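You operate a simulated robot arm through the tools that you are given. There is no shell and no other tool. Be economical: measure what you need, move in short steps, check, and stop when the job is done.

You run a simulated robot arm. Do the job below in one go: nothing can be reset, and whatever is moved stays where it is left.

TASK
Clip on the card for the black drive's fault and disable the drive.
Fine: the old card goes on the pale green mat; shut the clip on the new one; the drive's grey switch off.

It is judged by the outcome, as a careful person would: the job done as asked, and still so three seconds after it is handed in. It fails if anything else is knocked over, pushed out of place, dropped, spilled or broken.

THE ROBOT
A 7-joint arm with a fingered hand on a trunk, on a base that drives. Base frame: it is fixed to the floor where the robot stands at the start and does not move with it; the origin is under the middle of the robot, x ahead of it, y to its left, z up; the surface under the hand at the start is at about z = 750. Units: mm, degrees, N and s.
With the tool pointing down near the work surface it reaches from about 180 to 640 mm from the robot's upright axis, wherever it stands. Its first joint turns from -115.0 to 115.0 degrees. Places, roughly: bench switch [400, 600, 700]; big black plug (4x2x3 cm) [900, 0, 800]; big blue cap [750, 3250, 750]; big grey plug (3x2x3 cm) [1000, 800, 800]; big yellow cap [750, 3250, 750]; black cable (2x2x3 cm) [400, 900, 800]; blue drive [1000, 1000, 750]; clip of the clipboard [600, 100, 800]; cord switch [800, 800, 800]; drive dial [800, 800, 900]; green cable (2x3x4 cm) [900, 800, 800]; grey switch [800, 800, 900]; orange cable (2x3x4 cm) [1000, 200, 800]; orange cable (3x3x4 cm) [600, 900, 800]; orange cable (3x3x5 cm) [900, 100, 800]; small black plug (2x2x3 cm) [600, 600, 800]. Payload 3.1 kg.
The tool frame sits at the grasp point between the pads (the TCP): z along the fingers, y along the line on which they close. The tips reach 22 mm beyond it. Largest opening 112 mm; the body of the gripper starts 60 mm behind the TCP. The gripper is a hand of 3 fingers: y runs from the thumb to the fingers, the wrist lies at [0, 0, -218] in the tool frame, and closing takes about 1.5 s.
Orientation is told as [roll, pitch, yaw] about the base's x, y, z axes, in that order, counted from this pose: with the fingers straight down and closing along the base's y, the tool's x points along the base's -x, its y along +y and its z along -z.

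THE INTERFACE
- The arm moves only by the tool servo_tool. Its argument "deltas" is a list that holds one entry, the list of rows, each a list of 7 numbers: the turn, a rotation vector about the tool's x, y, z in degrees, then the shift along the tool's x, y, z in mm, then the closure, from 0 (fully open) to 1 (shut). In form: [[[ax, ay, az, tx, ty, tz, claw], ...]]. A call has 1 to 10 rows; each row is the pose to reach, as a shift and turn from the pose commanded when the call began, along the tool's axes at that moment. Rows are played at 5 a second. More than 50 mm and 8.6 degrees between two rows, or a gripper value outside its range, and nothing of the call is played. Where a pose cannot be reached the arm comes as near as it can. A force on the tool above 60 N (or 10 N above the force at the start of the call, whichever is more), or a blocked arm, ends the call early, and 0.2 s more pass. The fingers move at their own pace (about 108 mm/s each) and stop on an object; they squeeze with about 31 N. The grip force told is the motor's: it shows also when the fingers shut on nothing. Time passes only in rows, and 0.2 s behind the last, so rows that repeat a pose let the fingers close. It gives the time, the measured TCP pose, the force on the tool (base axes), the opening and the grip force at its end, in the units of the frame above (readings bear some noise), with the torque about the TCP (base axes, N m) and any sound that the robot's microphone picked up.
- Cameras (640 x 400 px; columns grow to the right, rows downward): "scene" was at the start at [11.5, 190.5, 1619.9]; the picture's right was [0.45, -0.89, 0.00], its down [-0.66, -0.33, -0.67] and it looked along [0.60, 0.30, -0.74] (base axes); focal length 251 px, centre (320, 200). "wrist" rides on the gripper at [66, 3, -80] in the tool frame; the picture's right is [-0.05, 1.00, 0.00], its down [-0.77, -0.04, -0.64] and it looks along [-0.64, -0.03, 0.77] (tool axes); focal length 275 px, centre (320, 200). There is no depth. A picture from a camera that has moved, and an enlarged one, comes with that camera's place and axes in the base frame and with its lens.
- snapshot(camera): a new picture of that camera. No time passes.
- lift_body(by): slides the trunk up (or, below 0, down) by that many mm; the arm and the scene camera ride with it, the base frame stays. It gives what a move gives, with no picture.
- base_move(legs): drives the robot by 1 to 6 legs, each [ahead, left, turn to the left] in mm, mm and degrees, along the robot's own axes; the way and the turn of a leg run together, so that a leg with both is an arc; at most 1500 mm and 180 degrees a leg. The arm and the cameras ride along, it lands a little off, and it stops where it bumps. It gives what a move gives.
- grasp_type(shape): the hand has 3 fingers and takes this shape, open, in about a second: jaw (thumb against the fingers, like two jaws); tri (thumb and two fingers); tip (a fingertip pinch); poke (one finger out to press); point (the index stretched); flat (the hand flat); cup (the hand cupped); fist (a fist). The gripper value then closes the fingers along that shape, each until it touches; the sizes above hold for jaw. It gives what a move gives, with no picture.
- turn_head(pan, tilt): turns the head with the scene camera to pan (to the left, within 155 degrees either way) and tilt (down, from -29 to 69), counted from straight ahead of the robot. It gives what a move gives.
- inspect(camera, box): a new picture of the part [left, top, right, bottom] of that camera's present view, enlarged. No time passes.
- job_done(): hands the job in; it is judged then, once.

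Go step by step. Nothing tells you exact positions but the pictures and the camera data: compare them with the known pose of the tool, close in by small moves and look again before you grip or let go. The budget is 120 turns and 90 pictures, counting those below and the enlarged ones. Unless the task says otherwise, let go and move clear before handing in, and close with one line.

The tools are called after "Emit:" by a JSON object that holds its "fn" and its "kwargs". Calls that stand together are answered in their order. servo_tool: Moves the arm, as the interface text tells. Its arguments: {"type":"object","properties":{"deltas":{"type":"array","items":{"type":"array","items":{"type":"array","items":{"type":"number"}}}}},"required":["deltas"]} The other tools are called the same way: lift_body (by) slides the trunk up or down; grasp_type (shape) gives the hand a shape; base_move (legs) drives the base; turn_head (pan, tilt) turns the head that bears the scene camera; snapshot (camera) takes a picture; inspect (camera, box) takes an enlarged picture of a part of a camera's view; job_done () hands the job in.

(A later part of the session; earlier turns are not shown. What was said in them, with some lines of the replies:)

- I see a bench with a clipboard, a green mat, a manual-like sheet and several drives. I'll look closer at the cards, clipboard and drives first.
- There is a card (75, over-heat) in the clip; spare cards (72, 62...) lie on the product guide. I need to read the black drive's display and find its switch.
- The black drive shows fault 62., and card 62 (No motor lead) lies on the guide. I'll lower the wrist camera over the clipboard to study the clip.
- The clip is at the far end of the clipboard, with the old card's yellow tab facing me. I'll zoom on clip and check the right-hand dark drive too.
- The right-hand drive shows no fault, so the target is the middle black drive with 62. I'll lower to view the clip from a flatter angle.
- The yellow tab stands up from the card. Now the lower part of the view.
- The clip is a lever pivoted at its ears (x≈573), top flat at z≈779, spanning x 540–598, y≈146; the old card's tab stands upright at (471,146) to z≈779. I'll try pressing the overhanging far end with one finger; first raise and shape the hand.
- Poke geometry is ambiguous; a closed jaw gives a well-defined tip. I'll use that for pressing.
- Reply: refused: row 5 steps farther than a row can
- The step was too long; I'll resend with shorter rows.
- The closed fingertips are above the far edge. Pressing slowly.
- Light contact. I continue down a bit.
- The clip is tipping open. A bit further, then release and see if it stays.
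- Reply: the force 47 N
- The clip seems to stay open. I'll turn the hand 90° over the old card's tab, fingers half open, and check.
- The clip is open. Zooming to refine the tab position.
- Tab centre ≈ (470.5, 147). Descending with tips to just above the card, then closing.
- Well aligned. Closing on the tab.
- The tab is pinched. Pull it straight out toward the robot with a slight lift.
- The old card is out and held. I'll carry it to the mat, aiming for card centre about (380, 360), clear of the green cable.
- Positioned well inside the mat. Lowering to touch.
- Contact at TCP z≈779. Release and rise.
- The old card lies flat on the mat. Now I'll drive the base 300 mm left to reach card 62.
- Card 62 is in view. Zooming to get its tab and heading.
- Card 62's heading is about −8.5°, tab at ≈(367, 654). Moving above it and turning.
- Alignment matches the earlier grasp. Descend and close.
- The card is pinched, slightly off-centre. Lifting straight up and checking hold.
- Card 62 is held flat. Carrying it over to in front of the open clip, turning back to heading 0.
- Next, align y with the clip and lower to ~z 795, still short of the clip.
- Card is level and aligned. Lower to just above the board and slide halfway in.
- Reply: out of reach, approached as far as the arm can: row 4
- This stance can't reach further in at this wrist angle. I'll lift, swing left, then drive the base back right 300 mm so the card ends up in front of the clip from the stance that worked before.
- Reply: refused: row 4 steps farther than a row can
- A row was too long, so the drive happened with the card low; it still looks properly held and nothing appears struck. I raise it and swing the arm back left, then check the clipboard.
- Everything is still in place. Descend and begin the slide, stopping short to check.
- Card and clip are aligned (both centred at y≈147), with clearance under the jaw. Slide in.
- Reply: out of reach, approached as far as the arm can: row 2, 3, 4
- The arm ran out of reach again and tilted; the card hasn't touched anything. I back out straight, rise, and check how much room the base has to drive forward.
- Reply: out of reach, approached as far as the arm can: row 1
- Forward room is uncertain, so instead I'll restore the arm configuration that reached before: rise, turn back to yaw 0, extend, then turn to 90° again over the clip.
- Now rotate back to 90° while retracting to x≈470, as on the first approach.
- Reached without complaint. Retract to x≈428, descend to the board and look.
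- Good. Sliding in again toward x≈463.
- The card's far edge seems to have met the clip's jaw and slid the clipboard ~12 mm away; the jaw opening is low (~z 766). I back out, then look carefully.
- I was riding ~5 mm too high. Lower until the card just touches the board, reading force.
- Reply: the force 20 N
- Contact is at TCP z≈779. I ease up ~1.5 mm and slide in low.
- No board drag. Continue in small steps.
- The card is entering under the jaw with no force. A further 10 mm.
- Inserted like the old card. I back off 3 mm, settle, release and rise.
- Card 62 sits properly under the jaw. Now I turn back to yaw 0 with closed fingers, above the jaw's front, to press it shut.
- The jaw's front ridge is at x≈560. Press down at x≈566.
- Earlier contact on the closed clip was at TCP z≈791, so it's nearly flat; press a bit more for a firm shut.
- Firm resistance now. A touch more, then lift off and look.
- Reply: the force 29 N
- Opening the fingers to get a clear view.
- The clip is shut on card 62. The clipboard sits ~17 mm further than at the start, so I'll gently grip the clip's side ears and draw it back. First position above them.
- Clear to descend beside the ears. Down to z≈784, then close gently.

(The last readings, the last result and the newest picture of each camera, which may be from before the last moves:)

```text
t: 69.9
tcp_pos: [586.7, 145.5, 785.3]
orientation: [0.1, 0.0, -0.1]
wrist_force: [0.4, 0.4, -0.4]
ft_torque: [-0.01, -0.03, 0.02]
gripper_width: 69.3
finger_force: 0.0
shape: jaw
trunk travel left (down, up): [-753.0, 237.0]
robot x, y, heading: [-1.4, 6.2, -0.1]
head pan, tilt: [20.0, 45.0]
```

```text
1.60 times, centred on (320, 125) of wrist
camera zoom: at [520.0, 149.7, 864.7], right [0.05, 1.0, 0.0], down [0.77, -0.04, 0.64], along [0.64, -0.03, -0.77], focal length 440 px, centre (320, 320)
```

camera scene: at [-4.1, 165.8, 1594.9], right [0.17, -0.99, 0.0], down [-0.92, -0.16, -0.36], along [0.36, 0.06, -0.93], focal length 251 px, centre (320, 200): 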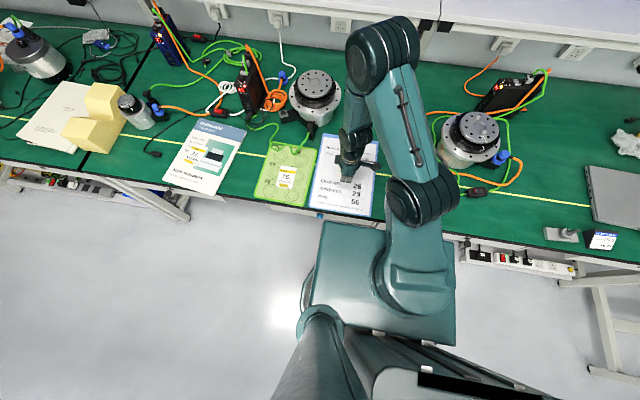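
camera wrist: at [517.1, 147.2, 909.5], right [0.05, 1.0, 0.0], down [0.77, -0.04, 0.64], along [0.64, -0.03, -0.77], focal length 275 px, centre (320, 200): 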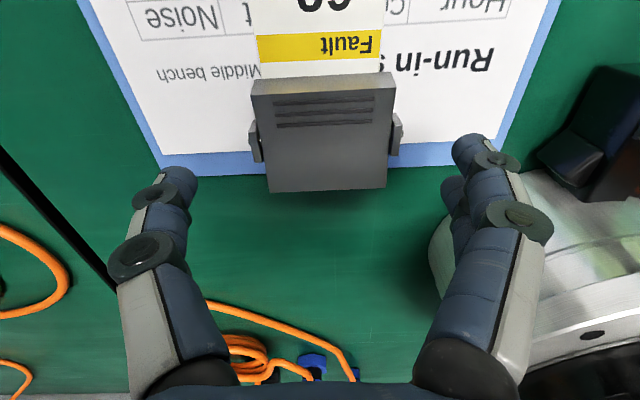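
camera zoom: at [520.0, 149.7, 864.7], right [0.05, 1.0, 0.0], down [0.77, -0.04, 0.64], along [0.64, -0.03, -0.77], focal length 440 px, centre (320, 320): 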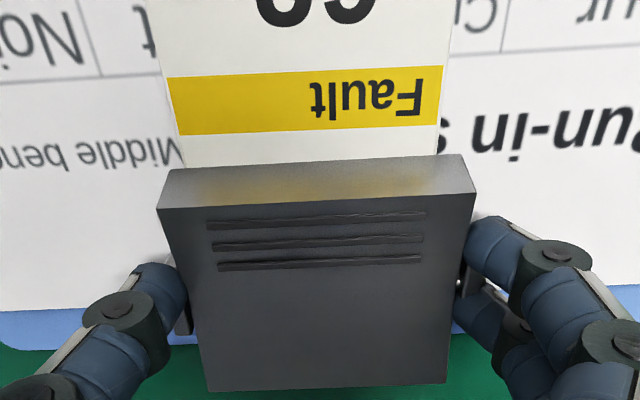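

Fingers straddle the clip. Close until they touch and draw back 16 mm.

Emit:
{"fn": "servo_tool", "kwargs": {"deltas": [[[0, 0, 0, 0, 0, 0, 0.5], [0, 0, 0, 0, 0, 0, 0.5], [0, 0, 0, 0, 0, 0, 0.5], [0, 0, 0, 4, 0, 0, 0.5], [0, 0, 0, 8, 0, 0, 0.5], [0, 0, 0, 12, 0, 0, 0.5], [0, 0, 0, 16, 0, 0, 0.5]]]}}

Emit:
{"fn": "inspect", "kwargs": {"camera": "wrist", "box": [120, 0, 520, 250]}}

```text
t: 71.5
tcp_pos: [570.9, 147.4, 784.2]
orientation: [0.0, -0.1, -0.1]
wrist_force: [3.3, -0.4, -0.3]
ft_torque: [-0.05, -0.03, 0.03]
gripper_width: 66.4
finger_force: 30.5
shape: jaw
trunk travel left (down, up): [-753.0, 237.0]
robot x, y, heading: [-1.6, 3.6, -0.2]
head pan, tilt: [20.0, 45.0]
```

```text
1.60 times, centred on (320, 125) of wrist
camera zoom: at [504.6, 149.9, 864.8], right [0.05, 1.0, 0.0], down [0.77, -0.04, 0.64], along [0.64, -0.03, -0.77], focal length 440 px, centre (320, 320)
```

zoom: 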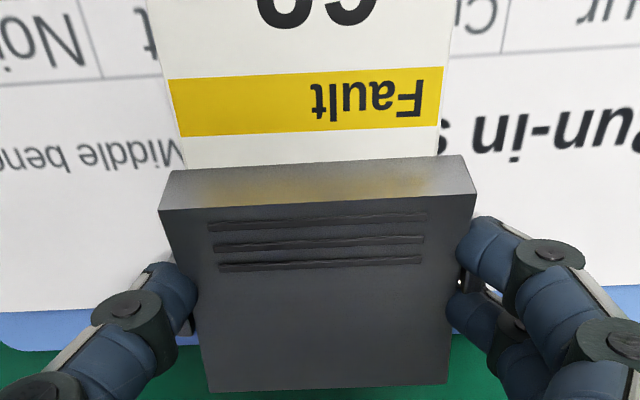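

The clipboard came back with the hand. Release, rise and check.

Emit:
{"fn": "servo_tool", "kwargs": {"deltas": [[[0, 0, 0, 16, 0, 0, 0.3], [0, 0, 0, 16, 0, 0, 0.06], [0, 0, 0, 16, 0, 0, 0.06], [0, 0, 0, 16, 0, 0, 0.06]]]}}

```text
t: 72.5
tcp_pos: [556.5, 146.4, 783.7]
orientation: [0.0, -0.1, -0.1]
wrist_force: [-0.4, -0.2, 0.6]
ft_torque: [-0.03, 0.01, -0.06]
gripper_width: 105.4
finger_force: 0.0
shape: jaw
trunk travel left (down, up): [-753.0, 237.0]
robot x, y, heading: [1.9, 2.1, -0.1]
head pan, tilt: [20.0, 45.0]
```

I mistakenly included another 16 mm back-move during release; let me see whether the board followed.

Emit:
{"fn": "servo_tool", "kwargs": {"deltas": [[[0, 0, 0, 0, 0, -40, 0.06], [0, 0, 0, 40, 0, -70, 0.06], [0, 0, 0, 85, 0, -90, 0], [0, 0, 0, 130, 0, -100, 0]]]}}

Emit:
{"fn": "snapshot", "kwargs": {"camera": "wrist"}}

```text
t: 73.5
tcp_pos: [424.0, 150.6, 883.6]
orientation: [-0.1, -0.1, -0.1]
wrist_force: [-0.6, 0.3, -0.7]
ft_torque: [0.03, 0.02, 0.0]
gripper_width: 112.0
finger_force: 0.1
shape: jaw
trunk travel left (down, up): [-753.0, 237.0]
robot x, y, heading: [1.2, -0.1, 0.2]
head pan, tilt: [20.0, 45.0]
```

```text
20 pictures are left
camera wrist: at [355.9, 152.9, 963.3], right [0.05, 1.0, 0.0], down [0.77, -0.04, 0.64], along [0.64, -0.03, -0.77], focal length 275 px, centre (320, 200)
```

wrist: 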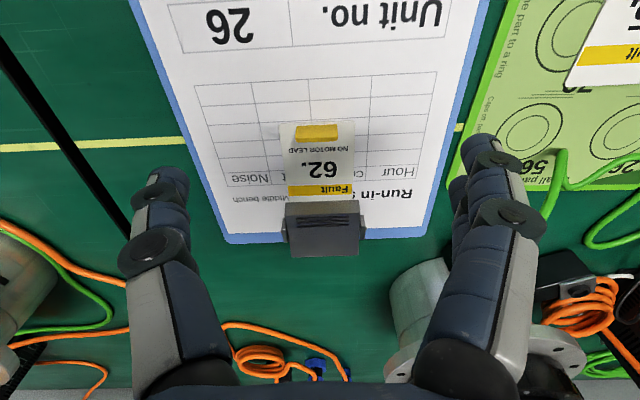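

The board now sits ~11 mm nearer than originally. I'll grip the ears again and move it +11 mm, this time releasing in place.

Emit:
{"fn": "servo_tool", "kwargs": {"deltas": [[[0, 0, 0, -45, -2, 0, 0.06], [0, 0, 0, -90, -3, 10, 0.06], [0, 0, 0, -133, -3, 30, 0.06], [0, 0, 0, -133, -3, 70, 0.06], [0, 0, 0, -133, -3, 98, 0.06], [0, 0, 0, -133, -3, 98, 0.3], [0, 0, 0, -133, -3, 98, 0.5], [0, 0, 0, -133, -3, 98, 0.5], [0, 0, 0, -133, -3, 98, 0.5]]]}}

Emit:
{"fn": "inspect", "kwargs": {"camera": "wrist", "box": [120, 0, 520, 250]}}

```text
t: 75.5
tcp_pos: [558.1, 144.1, 790.2]
orientation: [0.1, -0.3, -0.1]
wrist_force: [4.8, 3.8, 23.6]
ft_torque: [0.97, -0.16, 0.11]
gripper_width: 52.5
finger_force: 31.0
shape: jaw
trunk travel left (down, up): [-753.0, 237.0]
robot x, y, heading: [-1.8, 2.5, -0.2]
head pan, tilt: [20.0, 45.0]
```

```text
1.60 times, centred on (320, 125) of wrist
camera zoom: at [491.2, 147.5, 869.7], right [0.05, 1.0, 0.0], down [0.77, -0.04, 0.64], along [0.64, -0.03, -0.77], focal length 440 px, centre (320, 320)
```

zoom: 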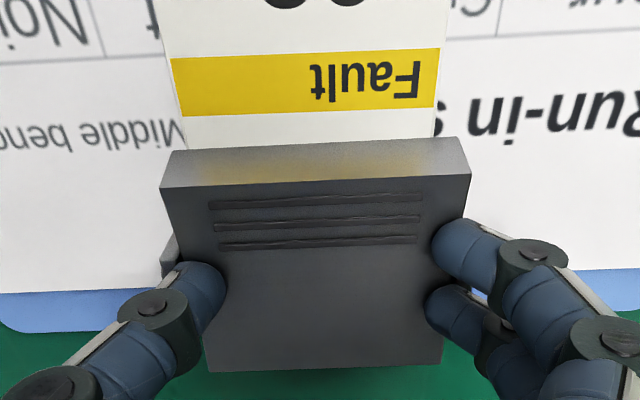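

The fingers closed onto the clip's top edge rather than its sides. Reopen, lower a little and close again.

Emit:
{"fn": "servo_tool", "kwargs": {"deltas": [[[0, 0, 0, 0, 0, -8, 0.3], [0, 0, 0, 0, 0, -12, 0.06], [0, 0, 0, 0, 0, -12, 0.06], [0, 0, 0, 0, 0, -12, 0.06]]]}}

Emit:
{"fn": "servo_tool", "kwargs": {"deltas": [[[0, 0, 0, -1, 1, 10, 0.06], [0, 0, 0, -1, 1, 15, 0.06], [0, 0, 0, -1, 1, 15, 0.06]]]}}

```text
t: 76.5
tcp_pos: [558.4, 143.3, 799.7]
orientation: [0.0, 0.0, -0.1]
wrist_force: [0.2, -0.2, 0.2]
ft_torque: [0.01, 0.0, 0.02]
gripper_width: 104.9
finger_force: 0.0
shape: jaw
trunk travel left (down, up): [-753.0, 237.0]
robot x, y, heading: [-0.5, -2.4, 0.1]
head pan, tilt: [20.0, 45.0]
```

```text
t: 77.3
tcp_pos: [559.2, 144.5, 783.2]
orientation: [0.1, -0.1, -0.1]
wrist_force: [0.4, 0.6, -0.3]
ft_torque: [0.0, -0.02, -0.01]
gripper_width: 104.9
finger_force: 0.1
shape: jaw
trunk travel left (down, up): [-753.0, 237.0]
robot x, y, heading: [2.9, 2.7, -0.1]
head pan, tilt: [20.0, 45.0]
```

Emit:
{"fn": "servo_tool", "kwargs": {"deltas": [[[0, 0, 0, 0, 1, 0, 0.2], [0, 0, 0, 0, 1, 0, 0.35], [0, 0, 0, 0, 1, 0, 0.45], [0, 0, 0, 0, 1, 0, 0.45], [0, 0, 0, 0, 1, 0, 0.45]]]}}

Emit:
{"fn": "inspect", "kwargs": {"camera": "wrist", "box": [120, 0, 520, 250]}}

```text
t: 78.5
tcp_pos: [559.8, 145.3, 782.1]
orientation: [0.0, 0.0, -0.2]
wrist_force: [1.5, -1.3, -0.4]
ft_torque: [0.01, -0.01, 0.04]
gripper_width: 64.5
finger_force: 30.7
shape: jaw
trunk travel left (down, up): [-753.0, 237.0]
robot x, y, heading: [2.9, 2.2, -0.1]
head pan, tilt: [20.0, 45.0]
```

```text
1.60 times, centred on (320, 125) of wrist
camera zoom: at [492.2, 148.4, 863.3], right [0.05, 1.0, 0.0], down [0.77, -0.04, 0.64], along [0.64, -0.03, -0.77], focal length 440 px, centre (320, 320)
```

zoom: 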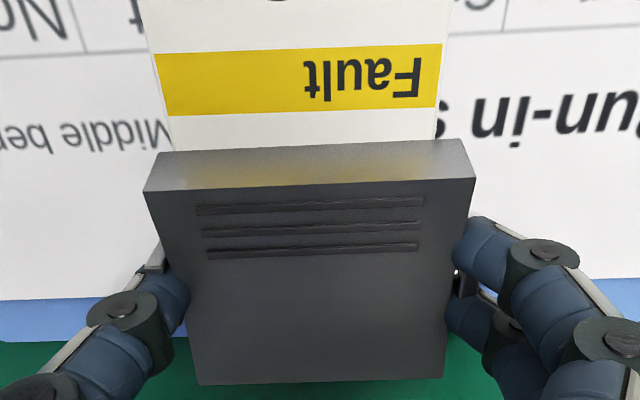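

Now gripped on the sides. Move +11 mm in x.

Emit:
{"fn": "servo_tool", "kwargs": {"deltas": [[[0, 0, 0, -4, 0, 0, 0.45], [0, 0, 0, -8, 0, 0, 0.45], [0, 0, 0, -11, 0, 0, 0.45], [0, 0, 0, -11, 0, 0, 0.45]]]}}

Emit:
{"fn": "servo_tool", "kwargs": {"deltas": [[[0, 0, 0, 0, 0, 0, 0.3], [0, 0, 0, 0, 0, 0, 0.06], [0, 0, 0, 0, 0, 0, 0.06], [0, 0, 0, 0, 0, 0, 0.06], [0, 0, 0, 0, 0, -40, 0.06], [0, 0, 0, 20, 0, -80, 0], [0, 0, 0, 65, 0, -95, 0], [0, 0, 0, 110, 0, -100, 0], [0, 0, 0, 145, 0, -100, 0]]]}}

Emit:
{"fn": "snapshot", "kwargs": {"camera": "wrist"}}

```text
t: 79.5
tcp_pos: [569.6, 145.6, 783.3]
orientation: [0.0, 0.0, -0.1]
wrist_force: [-1.0, -0.3, -0.5]
ft_torque: [0.05, 0.06, 0.0]
gripper_width: 64.8
finger_force: 30.9
shape: jaw
trunk travel left (down, up): [-753.0, 237.0]
robot x, y, heading: [-0.8, 2.6, 0.1]
head pan, tilt: [20.0, 45.0]
```

```text
t: 81.5
tcp_pos: [422.9, 147.7, 881.4]
orientation: [0.1, -0.1, -0.1]
wrist_force: [0.1, -0.4, 0.3]
ft_torque: [-0.02, 0.0, 0.02]
gripper_width: 111.8
finger_force: 0.1
shape: jaw
trunk travel left (down, up): [-753.0, 237.0]
robot x, y, heading: [0.3, -0.5, -0.2]
head pan, tilt: [20.0, 45.0]
```

```text
17 pictures are left
camera wrist: at [355.8, 150.1, 961.6], right [0.05, 1.0, 0.0], down [0.77, -0.04, 0.64], along [0.64, -0.03, -0.77], focal length 275 px, centre (320, 200)
```

wrist: 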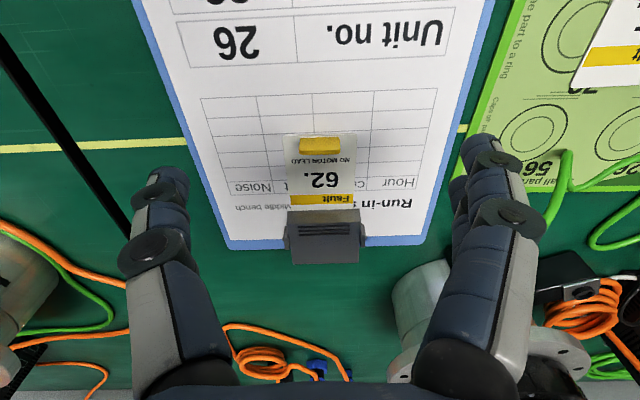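

The clipboard is back at its original place with card 62 clipped. Now to the drive's switch: raise the arm and drive the base left 450 mm.

Emit:
{"fn": "servo_tool", "kwargs": {"deltas": [[[0, 0, 0, 0, 0, -45, 0.5], [0, 0, 0, 10, 0, -90, 1], [0, 0, 0, 20, 0, -135, 1], [0, 0, 0, 30, 0, -180, 1]]]}}

Emit:
{"fn": "base_move", "kwargs": {"legs": [[0, 450, 0]]}}

Emit:
{"fn": "turn_head", "kwargs": {"pan": 8, "tilt": 42}}

Emit:
{"fn": "snapshot", "kwargs": {"camera": "scene"}}

```text
t: 82.5
tcp_pos: [394.9, 145.0, 1065.0]
orientation: [0.0, -0.1, -0.1]
wrist_force: [0.3, -1.0, -0.1]
ft_torque: [-0.03, -0.02, 0.0]
gripper_width: 0.3
finger_force: 31.1
shape: jaw
trunk travel left (down, up): [-753.0, 237.0]
robot x, y, heading: [-0.1, 1.4, -0.1]
head pan, tilt: [20.0, 45.0]
```

```text
t: 85.2
tcp_pos: [402.8, 594.0, 1062.7]
orientation: [0.0, 0.0, -1.0]
wrist_force: [-0.5, -1.0, -0.2]
ft_torque: [0.0, 0.0, 0.02]
gripper_width: 0.0
finger_force: 30.8
shape: jaw
trunk travel left (down, up): [-753.0, 237.0]
robot x, y, heading: [4.4, 451.9, -1.0]
head pan, tilt: [20.0, 45.0]
```

```text
t: 86.0
tcp_pos: [402.3, 593.4, 1063.5]
orientation: [-0.1, 0.0, -0.9]
wrist_force: [0.0, -0.1, -0.2]
ft_torque: [0.02, -0.02, 0.02]
gripper_width: 0.0
finger_force: 31.5
shape: jaw
trunk travel left (down, up): [-753.0, 237.0]
robot x, y, heading: [6.1, 454.4, -1.1]
head pan, tilt: [8.0, 42.0]
```

```text
16 pictures are left
camera scene: at [29.8, 620.5, 1628.0], right [0.12, -0.99, 0.0], down [-0.66, -0.08, -0.74], along [0.74, 0.09, -0.67], focal length 251 px, centre (320, 200)
```

scene: 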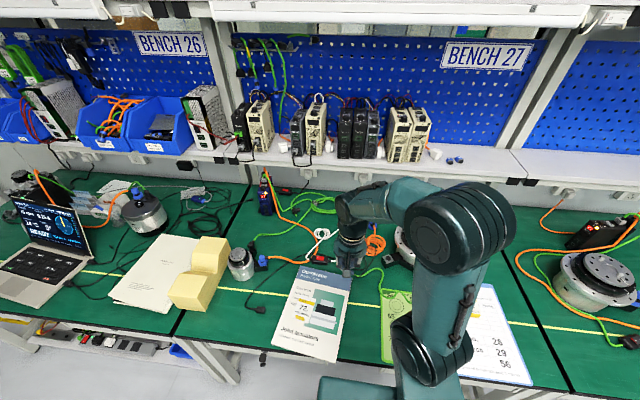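

The arm hides the drive in the scene view; I open the fingers and look through the wrist camera.

Emit:
{"fn": "servo_tool", "kwargs": {"deltas": [[[0, 0, 0, 0, -20, -20, 0.3], [0, 0, 0, 0, -40, -40, 0], [0, 0, 0, 0, -40, -40, 0], [0, 0, 0, 0, -40, -40, 0]]]}}

Emit:
{"fn": "inspect", "kwargs": {"camera": "wrist", "box": [200, 180, 440, 340]}}

```text
t: 87.0
tcp_pos: [402.3, 553.3, 1103.1]
orientation: [0.0, 0.1, -0.8]
wrist_force: [0.8, -0.8, 0.4]
ft_torque: [0.01, 0.01, 0.0]
gripper_width: 111.9
finger_force: 0.0
shape: jaw
trunk travel left (down, up): [-753.0, 237.0]
robot x, y, heading: [5.5, 455.7, -0.7]
head pan, tilt: [8.0, 42.0]
```

```text
2.50 times, centred on (320, 260) of wrist
camera zoom: at [335.0, 558.0, 1184.9], right [0.06, 1.0, 0.0], down [0.77, -0.05, 0.64], along [0.63, -0.04, -0.77], focal length 688 px, centre (320, 50)
```

zoom: 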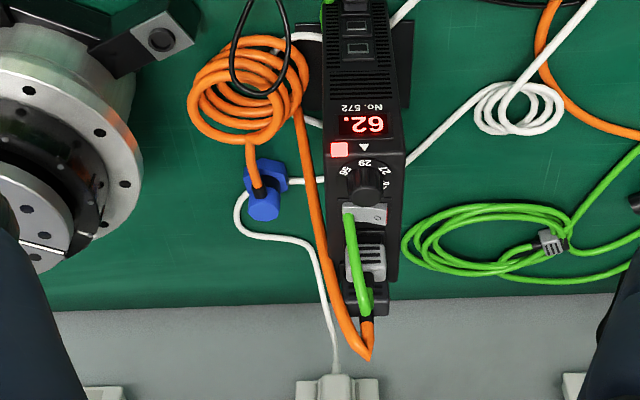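

The switch sits behind the dial on the drive's top. Zoom further to read its marks.

Emit:
{"fn": "inspect", "kwargs": {"camera": "wrist", "box": [315, 225, 365, 290]}}

```text
6.15 times, centred on (340, 258) of wrist
camera zoom: at [335.0, 558.0, 1184.9], right [0.06, 1.0, 0.0], down [0.77, -0.05, 0.64], along [0.63, -0.04, -0.77], focal length 1694 px, centre (197, -154)
```

zoom: 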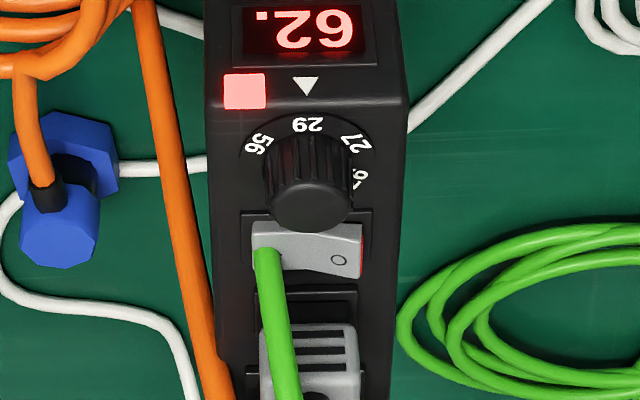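

The rocker lies across the drive's top at ≈(692, 564, 915), with its O end on the left (+y) raised at y≈574; the green cable lies over the other end. I'll try the fingertip pinch shape, which should give a narrower pressing tip.

Emit:
{"fn": "grasp_type", "kwargs": {"shape": "tip"}}

Emit:
{"fn": "servo_tool", "kwargs": {"deltas": [[[0, 0, 0, 0, 0, 0, 1], [0, 0, 0, 0, 0, 0, 1], [0, 0, 0, 0, 0, 0, 1], [0, 0, 0, 0, 0, 0, 1], [0, 0, 0, 0, 0, 0, 1], [0, 0, 0, 0, 0, 0, 1]]]}}

Emit:
{"fn": "snapshot", "kwargs": {"camera": "wrist"}}

```text
t: 87.9
tcp_pos: [401.4, 553.5, 1104.8]
orientation: [0.0, 0.0, -1.0]
wrist_force: [0.5, 0.2, -0.7]
ft_torque: [0.0, -0.02, -0.02]
gripper_width: 111.8
finger_force: 0.0
shape: tip
trunk travel left (down, up): [-753.0, 237.0]
robot x, y, heading: [1.6, 455.1, -0.8]
head pan, tilt: [8.0, 42.0]
```

```text
t: 89.3
tcp_pos: [402.2, 554.1, 1105.3]
orientation: [0.0, 0.0, -0.9]
wrist_force: [-0.5, 0.4, -0.4]
ft_torque: [0.01, -0.01, 0.0]
gripper_width: 0.0
finger_force: 31.0
shape: tip
trunk travel left (down, up): [-753.0, 237.0]
robot x, y, heading: [1.7, 453.3, -0.7]
head pan, tilt: [8.0, 42.0]
```

```text
13 pictures are left
camera wrist: at [335.2, 558.4, 1184.7], right [0.06, 1.0, 0.0], down [0.77, -0.05, 0.64], along [0.63, -0.04, -0.77], focal length 275 px, centre (320, 200)
```

wrist: 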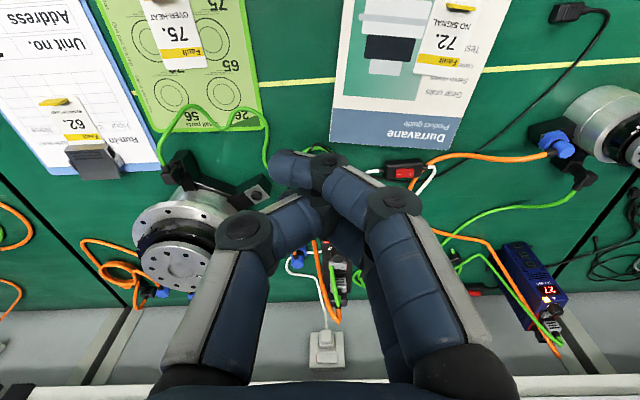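

The pinch looks like the closed jaw – too blunt. I'll try "point" for a single straight finger.

Emit:
{"fn": "grasp_type", "kwargs": {"shape": "point"}}

Emit:
{"fn": "snapshot", "kwargs": {"camera": "wrist"}}

```text
t: 90.2
tcp_pos: [401.8, 553.7, 1105.5]
orientation: [0.0, -0.1, -0.9]
wrist_force: [-0.2, -0.1, 0.1]
ft_torque: [-0.03, 0.02, 0.02]
gripper_width: 0.0
finger_force: 0.0
shape: point
trunk travel left (down, up): [-753.0, 237.0]
robot x, y, heading: [3.0, 454.7, -1.0]
head pan, tilt: [8.0, 42.0]
```

```text
12 pictures are left
camera wrist: at [335.2, 558.4, 1184.7], right [0.06, 1.0, 0.0], down [0.77, -0.05, 0.64], along [0.63, -0.04, -0.77], focal length 275 px, centre (320, 200)
```

wrist: 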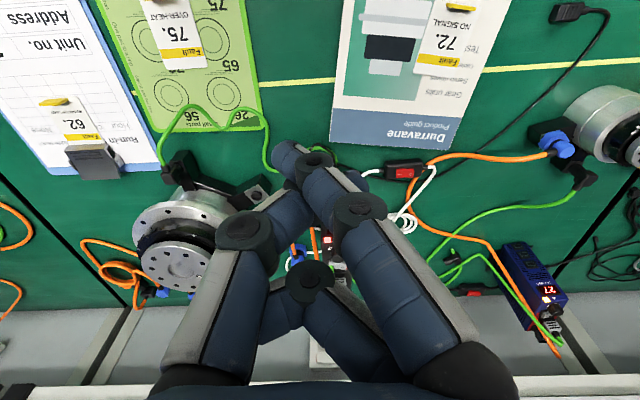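

In "point" the index tip leads, slanting in from the +y side – ideal for the O end. Before approaching I swing the arm aside to view the cables on top of the drive.

Emit:
{"fn": "servo_tool", "kwargs": {"deltas": [[[0, 0, 0, 0, -50, 0, 0], [0, 0, 0, 0, -100, 0, 0], [0, 0, 0, 0, -150, 0, 0], [0, 0, 0, 0, -200, 0, 0], [0, 0, 0, 0, -250, 0, 0], [0, 0, 0, 0, -300, 0, 0]]]}}

Emit:
{"fn": "inspect", "kwargs": {"camera": "scene", "box": [321, 190, 391, 250]}}

```text
t: 91.6
tcp_pos: [398.6, 252.9, 1101.6]
orientation: [0.2, 0.0, -0.9]
wrist_force: [-0.6, 0.0, 0.8]
ft_torque: [0.01, 0.01, 0.01]
gripper_width: 0.0
finger_force: 0.1
shape: point
trunk travel left (down, up): [-753.0, 237.0]
robot x, y, heading: [3.3, 458.0, -0.9]
head pan, tilt: [8.0, 42.0]
```

```text
6.67 times, centred on (356, 220) of scene
camera zoom: at [29.7, 618.2, 1628.3], right [0.12, -0.99, 0.0], down [-0.66, -0.08, -0.74], along [0.74, 0.09, -0.67], focal length 1675 px, centre (80, 67)
```

zoom: 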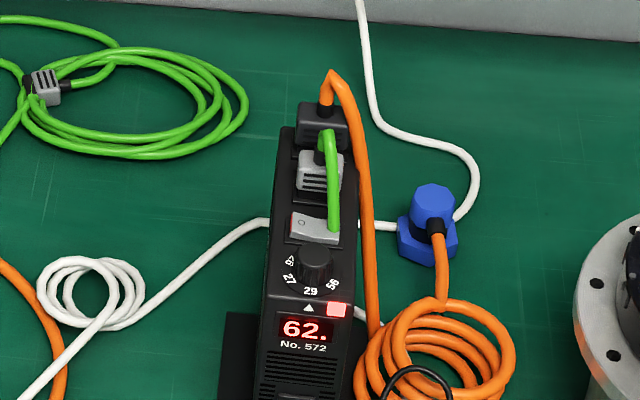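

Now it's clear: O end is free at ≈(697, 574, 916) on the left, cable over the right end. I'll approach from the left and behind with the hand tilted, so I drive the base another 200 mm left first.

Emit:
{"fn": "servo_tool", "kwargs": {"deltas": [[[0, 0, 0, 0, 50, 0, 0], [0, 0, 0, 0, 100, 0, 0], [0, 0, 0, 0, 150, 0, 0]]]}}

Emit:
{"fn": "base_move", "kwargs": {"legs": [[0, 200, 0]]}}

Emit:
{"fn": "servo_tool", "kwargs": {"deltas": [[[5.6, -6.3, 0, -20, 10, 0, 0], [11.2, -12.5, 0, -40, 20, 0, 0], [16.9, -18.8, 0, -60, 30, 0, 0], [22.6, -25.1, 0, -80, 40, 0, 0], [28.3, -31.4, 0, -100, 50, 0, 0], [28.3, -31.4, 0, -120, 50, 20, 0], [28.3, -31.4, 0, -140, 50, 40, 0]]]}}

```text
t: 92.4
tcp_pos: [398.8, 406.4, 1104.4]
orientation: [-0.1, -0.1, -1.0]
wrist_force: [-0.5, 0.2, 1.3]
ft_torque: [-0.05, -0.01, -0.05]
gripper_width: 0.0
finger_force: 0.0
shape: point
trunk travel left (down, up): [-753.0, 237.0]
robot x, y, heading: [3.5, 455.1, -0.8]
head pan, tilt: [8.0, 42.0]
```

```text
t: 94.0
tcp_pos: [401.5, 608.2, 1104.2]
orientation: [0.0, 0.0, -0.7]
wrist_force: [0.5, -0.5, 0.0]
ft_torque: [-0.01, -0.01, -0.02]
gripper_width: 0.0
finger_force: 0.1
shape: point
trunk travel left (down, up): [-753.0, 237.0]
robot x, y, heading: [8.4, 657.8, -0.7]
head pan, tilt: [8.0, 42.0]
```

```text
t: 95.6
tcp_pos: [543.4, 656.2, 1065.0]
orientation: [-31.4, -30.0, 7.9]
wrist_force: [0.6, 0.5, 0.4]
ft_torque: [0.0, -0.02, 0.0]
gripper_width: 0.0
finger_force: 0.1
shape: point
trunk travel left (down, up): [-753.0, 237.0]
robot x, y, heading: [9.4, 658.9, -0.5]
head pan, tilt: [8.0, 42.0]
```

Tilted pose reached without trouble. Approach partway and look through the wrist camera.

Emit:
{"fn": "servo_tool", "kwargs": {"deltas": [[[0, 0, 0, -14, 4, 39, 0], [0, 0, 0, -29, 8, 78, 0], [0, 0, 0, -43, 12, 116, 0]]]}}

Emit:
{"fn": "snapshot", "kwargs": {"camera": "wrist"}}

```text
t: 96.4
tcp_pos: [641.3, 617.1, 993.5]
orientation: [-31.3, -29.9, 7.7]
wrist_force: [0.9, -0.1, -0.3]
ft_torque: [0.04, 0.02, 0.0]
gripper_width: 0.1
finger_force: 0.1
shape: point
trunk travel left (down, up): [-753.0, 237.0]
robot x, y, heading: [4.0, 654.4, -0.6]
head pan, tilt: [8.0, 42.0]
```

```text
10 pictures are left
camera wrist: at [544.3, 650.6, 1018.7], right [0.18, 0.89, -0.43], down [0.34, 0.35, 0.87], along [0.92, -0.3, -0.24], focal length 275 px, centre (320, 200)
```

wrist: 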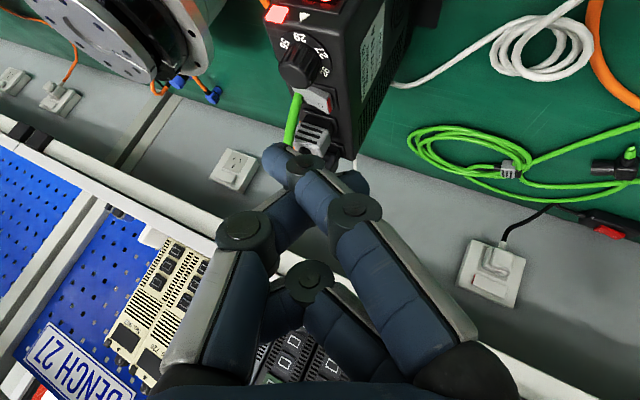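

O end confirmed at ≈(696, 574.5, 916). Move the index tip to hover ~25 mm above it and check in both cameras.

Emit:
{"fn": "servo_tool", "kwargs": {"deltas": [[[0, 0, 0, -14, 7, 35, 0], [0, 0, 0, -27.5, 15, 71, 0]]]}}

Emit:
{"fn": "inspect", "kwargs": {"camera": "wrist", "box": [200, 60, 400, 210]}}

Emit:
{"fn": "inspect", "kwargs": {"camera": "scene", "box": [300, 150, 420, 240]}}

```text
t: 97.0
tcp_pos: [701.6, 603.4, 949.3]
orientation: [-31.2, -29.8, 7.9]
wrist_force: [0.6, 0.1, -0.8]
ft_torque: [0.02, 0.02, 0.01]
gripper_width: 0.0
finger_force: 0.0
shape: point
trunk travel left (down, up): [-753.0, 237.0]
robot x, y, heading: [8.8, 655.2, -0.5]
head pan, tilt: [8.0, 42.0]
```

```text
2.67 times, centred on (300, 135) of wrist
camera zoom: at [604.2, 635.9, 973.4], right [0.18, 0.89, -0.43], down [0.34, 0.35, 0.87], along [0.92, -0.3, -0.24], focal length 734 px, centre (373, 373)
```

zoom: 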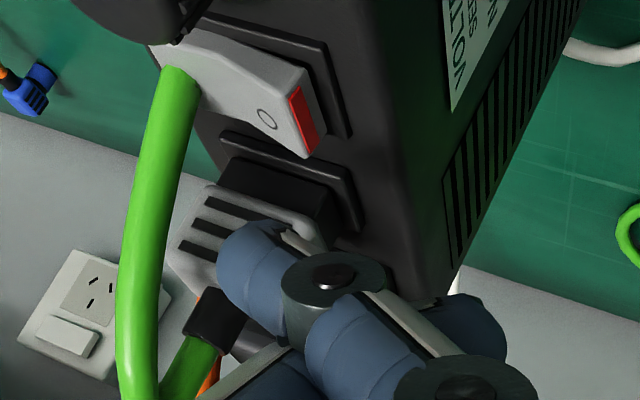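

```text
4.44 times, centred on (360, 195) of scene
camera zoom: at [33.5, 822.7, 1628.0], right [0.13, -0.99, 0.0], down [-0.66, -0.08, -0.74], along [0.74, 0.09, -0.67], focal length 1117 px, centre (142, 222)
```

zoom: 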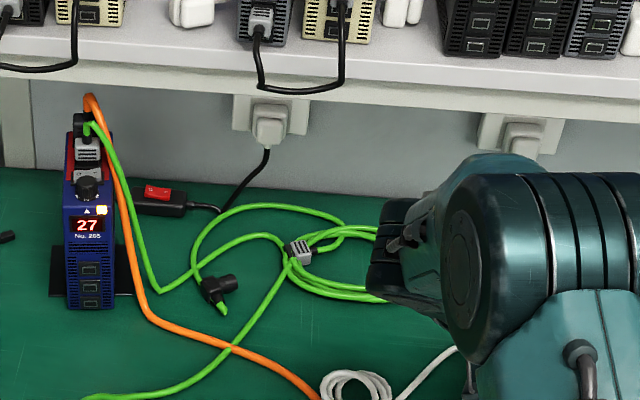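

The O end is raised with its red flank showing (drive on), and projections say a vertical descent lands the fingertip on it. Descend 12 mm first.

Emit:
{"fn": "servo_tool", "kwargs": {"deltas": [[[0, 0, 0, 3, 2.7, 4.5, 0], [0, 0, 0, 6, 5.4, 8.9, 0]]]}}

Emit:
{"fn": "inspect", "kwargs": {"camera": "wrist", "box": [200, 60, 400, 210]}}

```text
t: 97.6
tcp_pos: [700.4, 603.5, 937.4]
orientation: [-31.3, -30.0, 7.8]
wrist_force: [0.4, -0.3, 0.0]
ft_torque: [-0.01, 0.01, -0.02]
gripper_width: 0.2
finger_force: 0.0
shape: point
trunk travel left (down, up): [-753.0, 237.0]
robot x, y, heading: [4.6, 654.8, -0.3]
head pan, tilt: [8.0, 42.0]
```

```text
2.67 times, centred on (300, 135) of wrist
camera zoom: at [603.2, 635.2, 961.2], right [0.18, 0.89, -0.43], down [0.34, 0.35, 0.87], along [0.92, -0.3, -0.24], focal length 734 px, centre (373, 373)
```

zoom: 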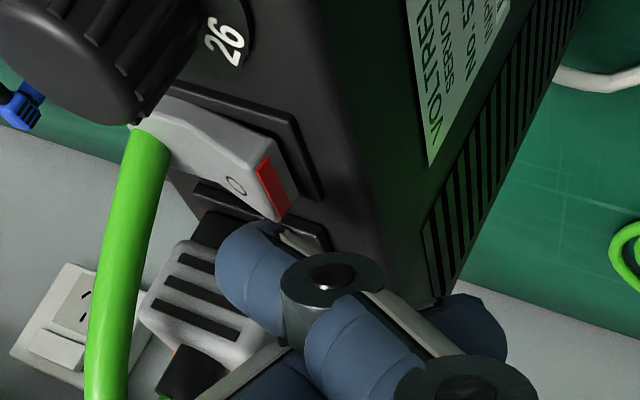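

On track. Continue down in small steps, watching force and sound.

Emit:
{"fn": "servo_tool", "kwargs": {"deltas": [[[0, 0, 0, 1.5, 1.35, 2.2, 0], [0, 0, 0, 3, 2.7, 4.4, 0], [0, 0, 0, 4.5, 4, 6.7, 0]]]}}

```text
t: 98.4
tcp_pos: [699.9, 604.7, 927.9]
orientation: [-31.3, -30.0, 7.9]
wrist_force: [0.8, 1.6, 2.2]
ft_torque: [-0.03, 0.0, 0.03]
gripper_width: 0.2
finger_force: 0.2
shape: point
trunk travel left (down, up): [-753.0, 237.0]
robot x, y, heading: [6.5, 653.3, -0.8]
head pan, tilt: [8.0, 42.0]
```

Light contact felt. Continue a few millimetres.

Emit:
{"fn": "servo_tool", "kwargs": {"deltas": [[[0, 0, 0, 1, 0.9, 1.5, 0], [0, 0, 0, 2, 1.8, 3, 0], [0, 0, 0, 3, 2.7, 4.4, 0]]]}}

Emit:
{"fn": "inspect", "kwargs": {"camera": "wrist", "box": [200, 60, 400, 210]}}

```text
t: 99.2
tcp_pos: [698.7, 604.7, 923.2]
orientation: [-31.5, -30.1, 8.0]
wrist_force: [1.9, 4.4, 6.2]
ft_torque: [-0.1, 0.01, 0.0]
gripper_width: 0.0
finger_force: 0.0
shape: point
trunk travel left (down, up): [-753.0, 237.0]
robot x, y, heading: [5.4, 654.3, -0.8]
head pan, tilt: [8.0, 42.0]
```

```text
2.67 times, centred on (300, 135) of wrist
camera zoom: at [601.9, 636.8, 947.1], right [0.18, 0.89, -0.43], down [0.34, 0.35, 0.87], along [0.92, -0.3, -0.24], focal length 734 px, centre (373, 373)
```

zoom: 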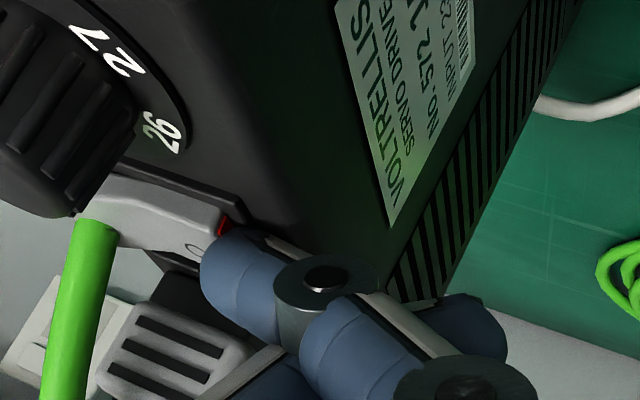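

The fingertip is on the O end. Press further.

Emit:
{"fn": "servo_tool", "kwargs": {"deltas": [[[0, 0, 0, 1, 0.9, 1.5, 0], [0, 0, 0, 2, 1.8, 3, 0], [0, 0, 0, 2.5, 2.2, 3.7, 0]]]}}

```text
t: 100.0
tcp_pos: [698.6, 605.9, 919.5]
orientation: [-31.5, -30.2, 8.1]
wrist_force: [7.1, 9.4, 15.7]
ft_torque: [-0.35, 0.05, 0.1]
gripper_width: 0.1
finger_force: 0.0
shape: point
trunk travel left (down, up): [-753.0, 237.0]
robot x, y, heading: [5.1, 653.8, -0.4]
head pan, tilt: [8.0, 42.0]
```

Force is rising like a stop. Lift off and inspect the rocker.

Emit:
{"fn": "servo_tool", "kwargs": {"deltas": [[[0, 0, 0, -6, -5.4, -9, 0], [0, 0, 0, -14, -12, -20, 0]]]}}

Emit:
{"fn": "inspect", "kwargs": {"camera": "wrist", "box": [200, 60, 400, 210]}}

```text
t: 100.6
tcp_pos: [698.0, 601.6, 944.5]
orientation: [-31.5, -29.9, 7.7]
wrist_force: [-0.4, 0.4, -0.8]
ft_torque: [0.03, 0.0, -0.02]
gripper_width: 0.0
finger_force: 0.1
shape: point
trunk travel left (down, up): [-753.0, 237.0]
robot x, y, heading: [8.2, 654.0, -0.8]
head pan, tilt: [8.0, 42.0]
```

```text
2.67 times, centred on (300, 135) of wrist
camera zoom: at [601.4, 633.2, 968.8], right [0.18, 0.89, -0.43], down [0.35, 0.35, 0.87], along [0.92, -0.31, -0.24], focal length 734 px, centre (373, 373)
```

zoom: 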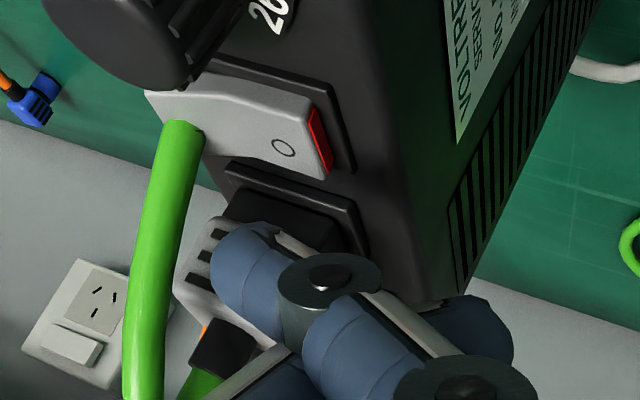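

The rocker looks flatter but I'm not sure it's over; I press again, 5 mm further inward and a little deeper.

Emit:
{"fn": "servo_tool", "kwargs": {"deltas": [[[0, 0, 0, 6, 2.5, 9, 0], [0, 0, 0, 11.6, 5.5, 18.5, 0], [0, 0, 0, 13, 6.8, 20.7, 0], [0, 0, 0, 14.6, 8.2, 22.9, 0], [0, 0, 0, 16, 9.5, 25, 0]]]}}

```text
t: 101.8
tcp_pos: [695.7, 599.8, 914.7]
orientation: [-31.4, -30.1, 7.8]
wrist_force: [-3.6, 6.3, 14.7]
ft_torque: [-0.43, 0.09, -0.16]
gripper_width: 105.8
finger_force: 0.0
shape: point
trunk travel left (down, up): [-753.0, 237.0]
robot x, y, heading: [8.1, 656.7, -0.8]
head pan, tilt: [8.0, 42.0]
```

Emit:
{"fn": "servo_tool", "kwargs": {"deltas": [[[0, 0, 0, 1, 0.9, 1.5, 0], [0, 0, 0, 1.5, 1.4, 2.2, 0]]]}}

Emit:
{"fn": "servo_tool", "kwargs": {"deltas": [[[0, 0, 0, -8, -7, -12, 0], [0, 0, 0, -17, -12, -24, 0]]]}}

Emit:
{"fn": "inspect", "kwargs": {"camera": "wrist", "box": [200, 60, 400, 210]}}

```text
t: 102.4
tcp_pos: [696.2, 600.1, 912.4]
orientation: [-31.5, -30.3, 7.8]
wrist_force: [-5.7, 5.5, 20.5]
ft_torque: [-0.47, 0.13, -0.21]
gripper_width: 105.7
finger_force: 0.1
shape: point
trunk travel left (down, up): [-753.0, 237.0]
robot x, y, heading: [6.4, 656.3, -0.8]
head pan, tilt: [8.0, 42.0]
```

```text
t: 103.0
tcp_pos: [699.6, 600.7, 942.1]
orientation: [-31.4, -29.9, 8.0]
wrist_force: [0.1, 0.0, 0.7]
ft_torque: [-0.01, 0.0, 0.02]
gripper_width: 0.0
finger_force: 0.1
shape: point
trunk travel left (down, up): [-753.0, 237.0]
robot x, y, heading: [7.7, 657.3, -0.5]
head pan, tilt: [8.0, 42.0]
```

```text
2.67 times, centred on (300, 135) of wrist
camera zoom: at [602.5, 632.6, 967.5], right [0.18, 0.89, -0.43], down [0.34, 0.35, 0.87], along [0.92, -0.3, -0.24], focal length 734 px, centre (373, 373)
```

zoom: 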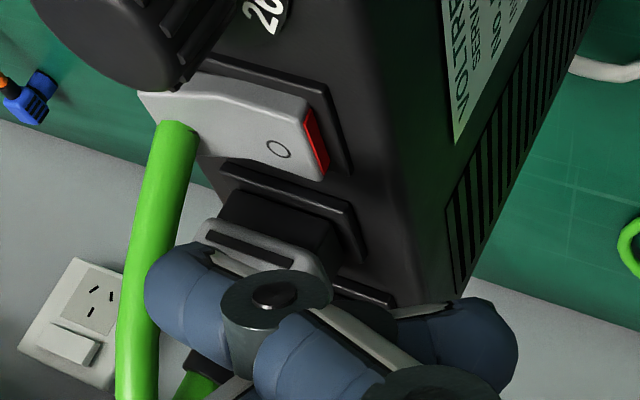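

The rocker's face now lies differently from before the first press and doesn't change on the second, so it seems to have flipped. I retreat and check the drive's display from the scene camera.

Emit:
{"fn": "servo_tool", "kwargs": {"deltas": [[[0, 0, 0, 6, -4.5, -39, 0], [0, 0, 0, 12, -9, -78, 0], [0, 0, 0, 18, -13.5, -116, 0], [0, 0, 0, 24, -18, -154, 0]]]}}

Emit:
{"fn": "servo_tool", "kwargs": {"deltas": [[[0, 0, 0, 16, -43, -4, 0], [0, 0, 0, 32, -86, -8, 0], [0, 0, 0, 48, -129, -12, 0], [0, 0, 0, 64, -172, -16, 0], [0, 0, 0, 80, -215, -20, 0], [0, 0, 0, 96, -259, -24, 0], [0, 0, 0, 113, -303, -27.5, 0]]]}}

Emit:
{"fn": "turn_head", "kwargs": {"pan": -20, "tilt": 45}}

Emit:
{"fn": "snapshot", "kwargs": {"camera": "scene"}}

```text
t: 104.0
tcp_pos: [602.5, 652.3, 1054.1]
orientation: [-31.3, -29.9, 7.8]
wrist_force: [0.0, -0.7, 0.2]
ft_torque: [-0.01, 0.0, 0.01]
gripper_width: 0.0
finger_force: 0.0
shape: point
trunk travel left (down, up): [-753.0, 237.0]
robot x, y, heading: [7.6, 655.6, -0.6]
head pan, tilt: [8.0, 42.0]
```

```text
t: 105.6
tcp_pos: [443.6, 382.5, 1152.9]
orientation: [-31.2, -30.2, 7.7]
wrist_force: [0.0, 0.5, 0.4]
ft_torque: [0.01, 0.01, 0.0]
gripper_width: 0.0
finger_force: 0.0
shape: point
trunk travel left (down, up): [-753.0, 237.0]
robot x, y, heading: [7.5, 655.3, -0.7]
head pan, tilt: [8.0, 42.0]
```

```text
t: 106.5
tcp_pos: [447.1, 384.6, 1152.3]
orientation: [-31.3, -30.0, 7.8]
wrist_force: [0.5, 0.1, 0.1]
ft_torque: [-0.02, 0.0, 0.01]
gripper_width: 0.2
finger_force: 0.0
shape: point
trunk travel left (down, up): [-753.0, 237.0]
robot x, y, heading: [3.5, 656.9, -0.8]
head pan, tilt: [-20.0, 45.0]
```

```text
3 pictures are left
camera scene: at [25.1, 782.9, 1623.7], right [-0.35, -0.94, 0.0], down [-0.66, 0.25, -0.71], along [0.66, -0.25, -0.71], focal length 251 px, centre (320, 200)
```

scene: 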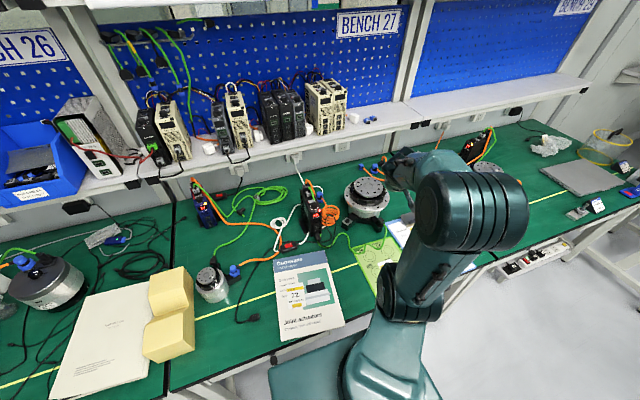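

The drive is visible; zoom on it.

Emit:
{"fn": "inspect", "kwargs": {"camera": "scene", "box": [292, 172, 342, 212]}}

```text
10.00 times, centred on (317, 192) of scene
camera zoom: at [25.1, 782.9, 1623.7], right [-0.35, -0.94, 0.0], down [-0.66, 0.25, -0.71], along [0.66, -0.25, -0.71], focal length 2512 px, centre (350, 280)
```

zoom: 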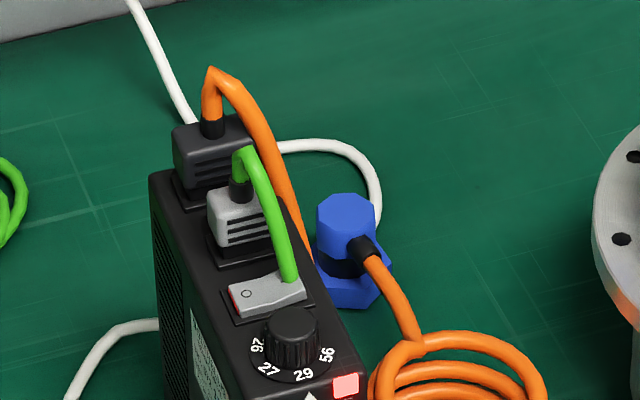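

From before to after the press, the rocker's O end dropped about 3 mm against its bezel and the I end rose. A second press of about 20 N changed nothing, so it is at its off stop. Card 62 is clipped, card 75 is on the mat, and the hand is clear, so I'm handing in.

Emit:
{"fn": "job_done", "kwargs": {}}

```text
The job is handed in.
```

I clipped card 62 (No motor lead) to the clipboard with the clip shut, put the old card 75 on the pale green mat, and pressed the black drive's grey switch to O. The drive's fault light was still lit afterwards, so the switch being off rests on how the rocker sits. The clipboard slid about 17 mm while I worked, and I moved it back to where it had been.
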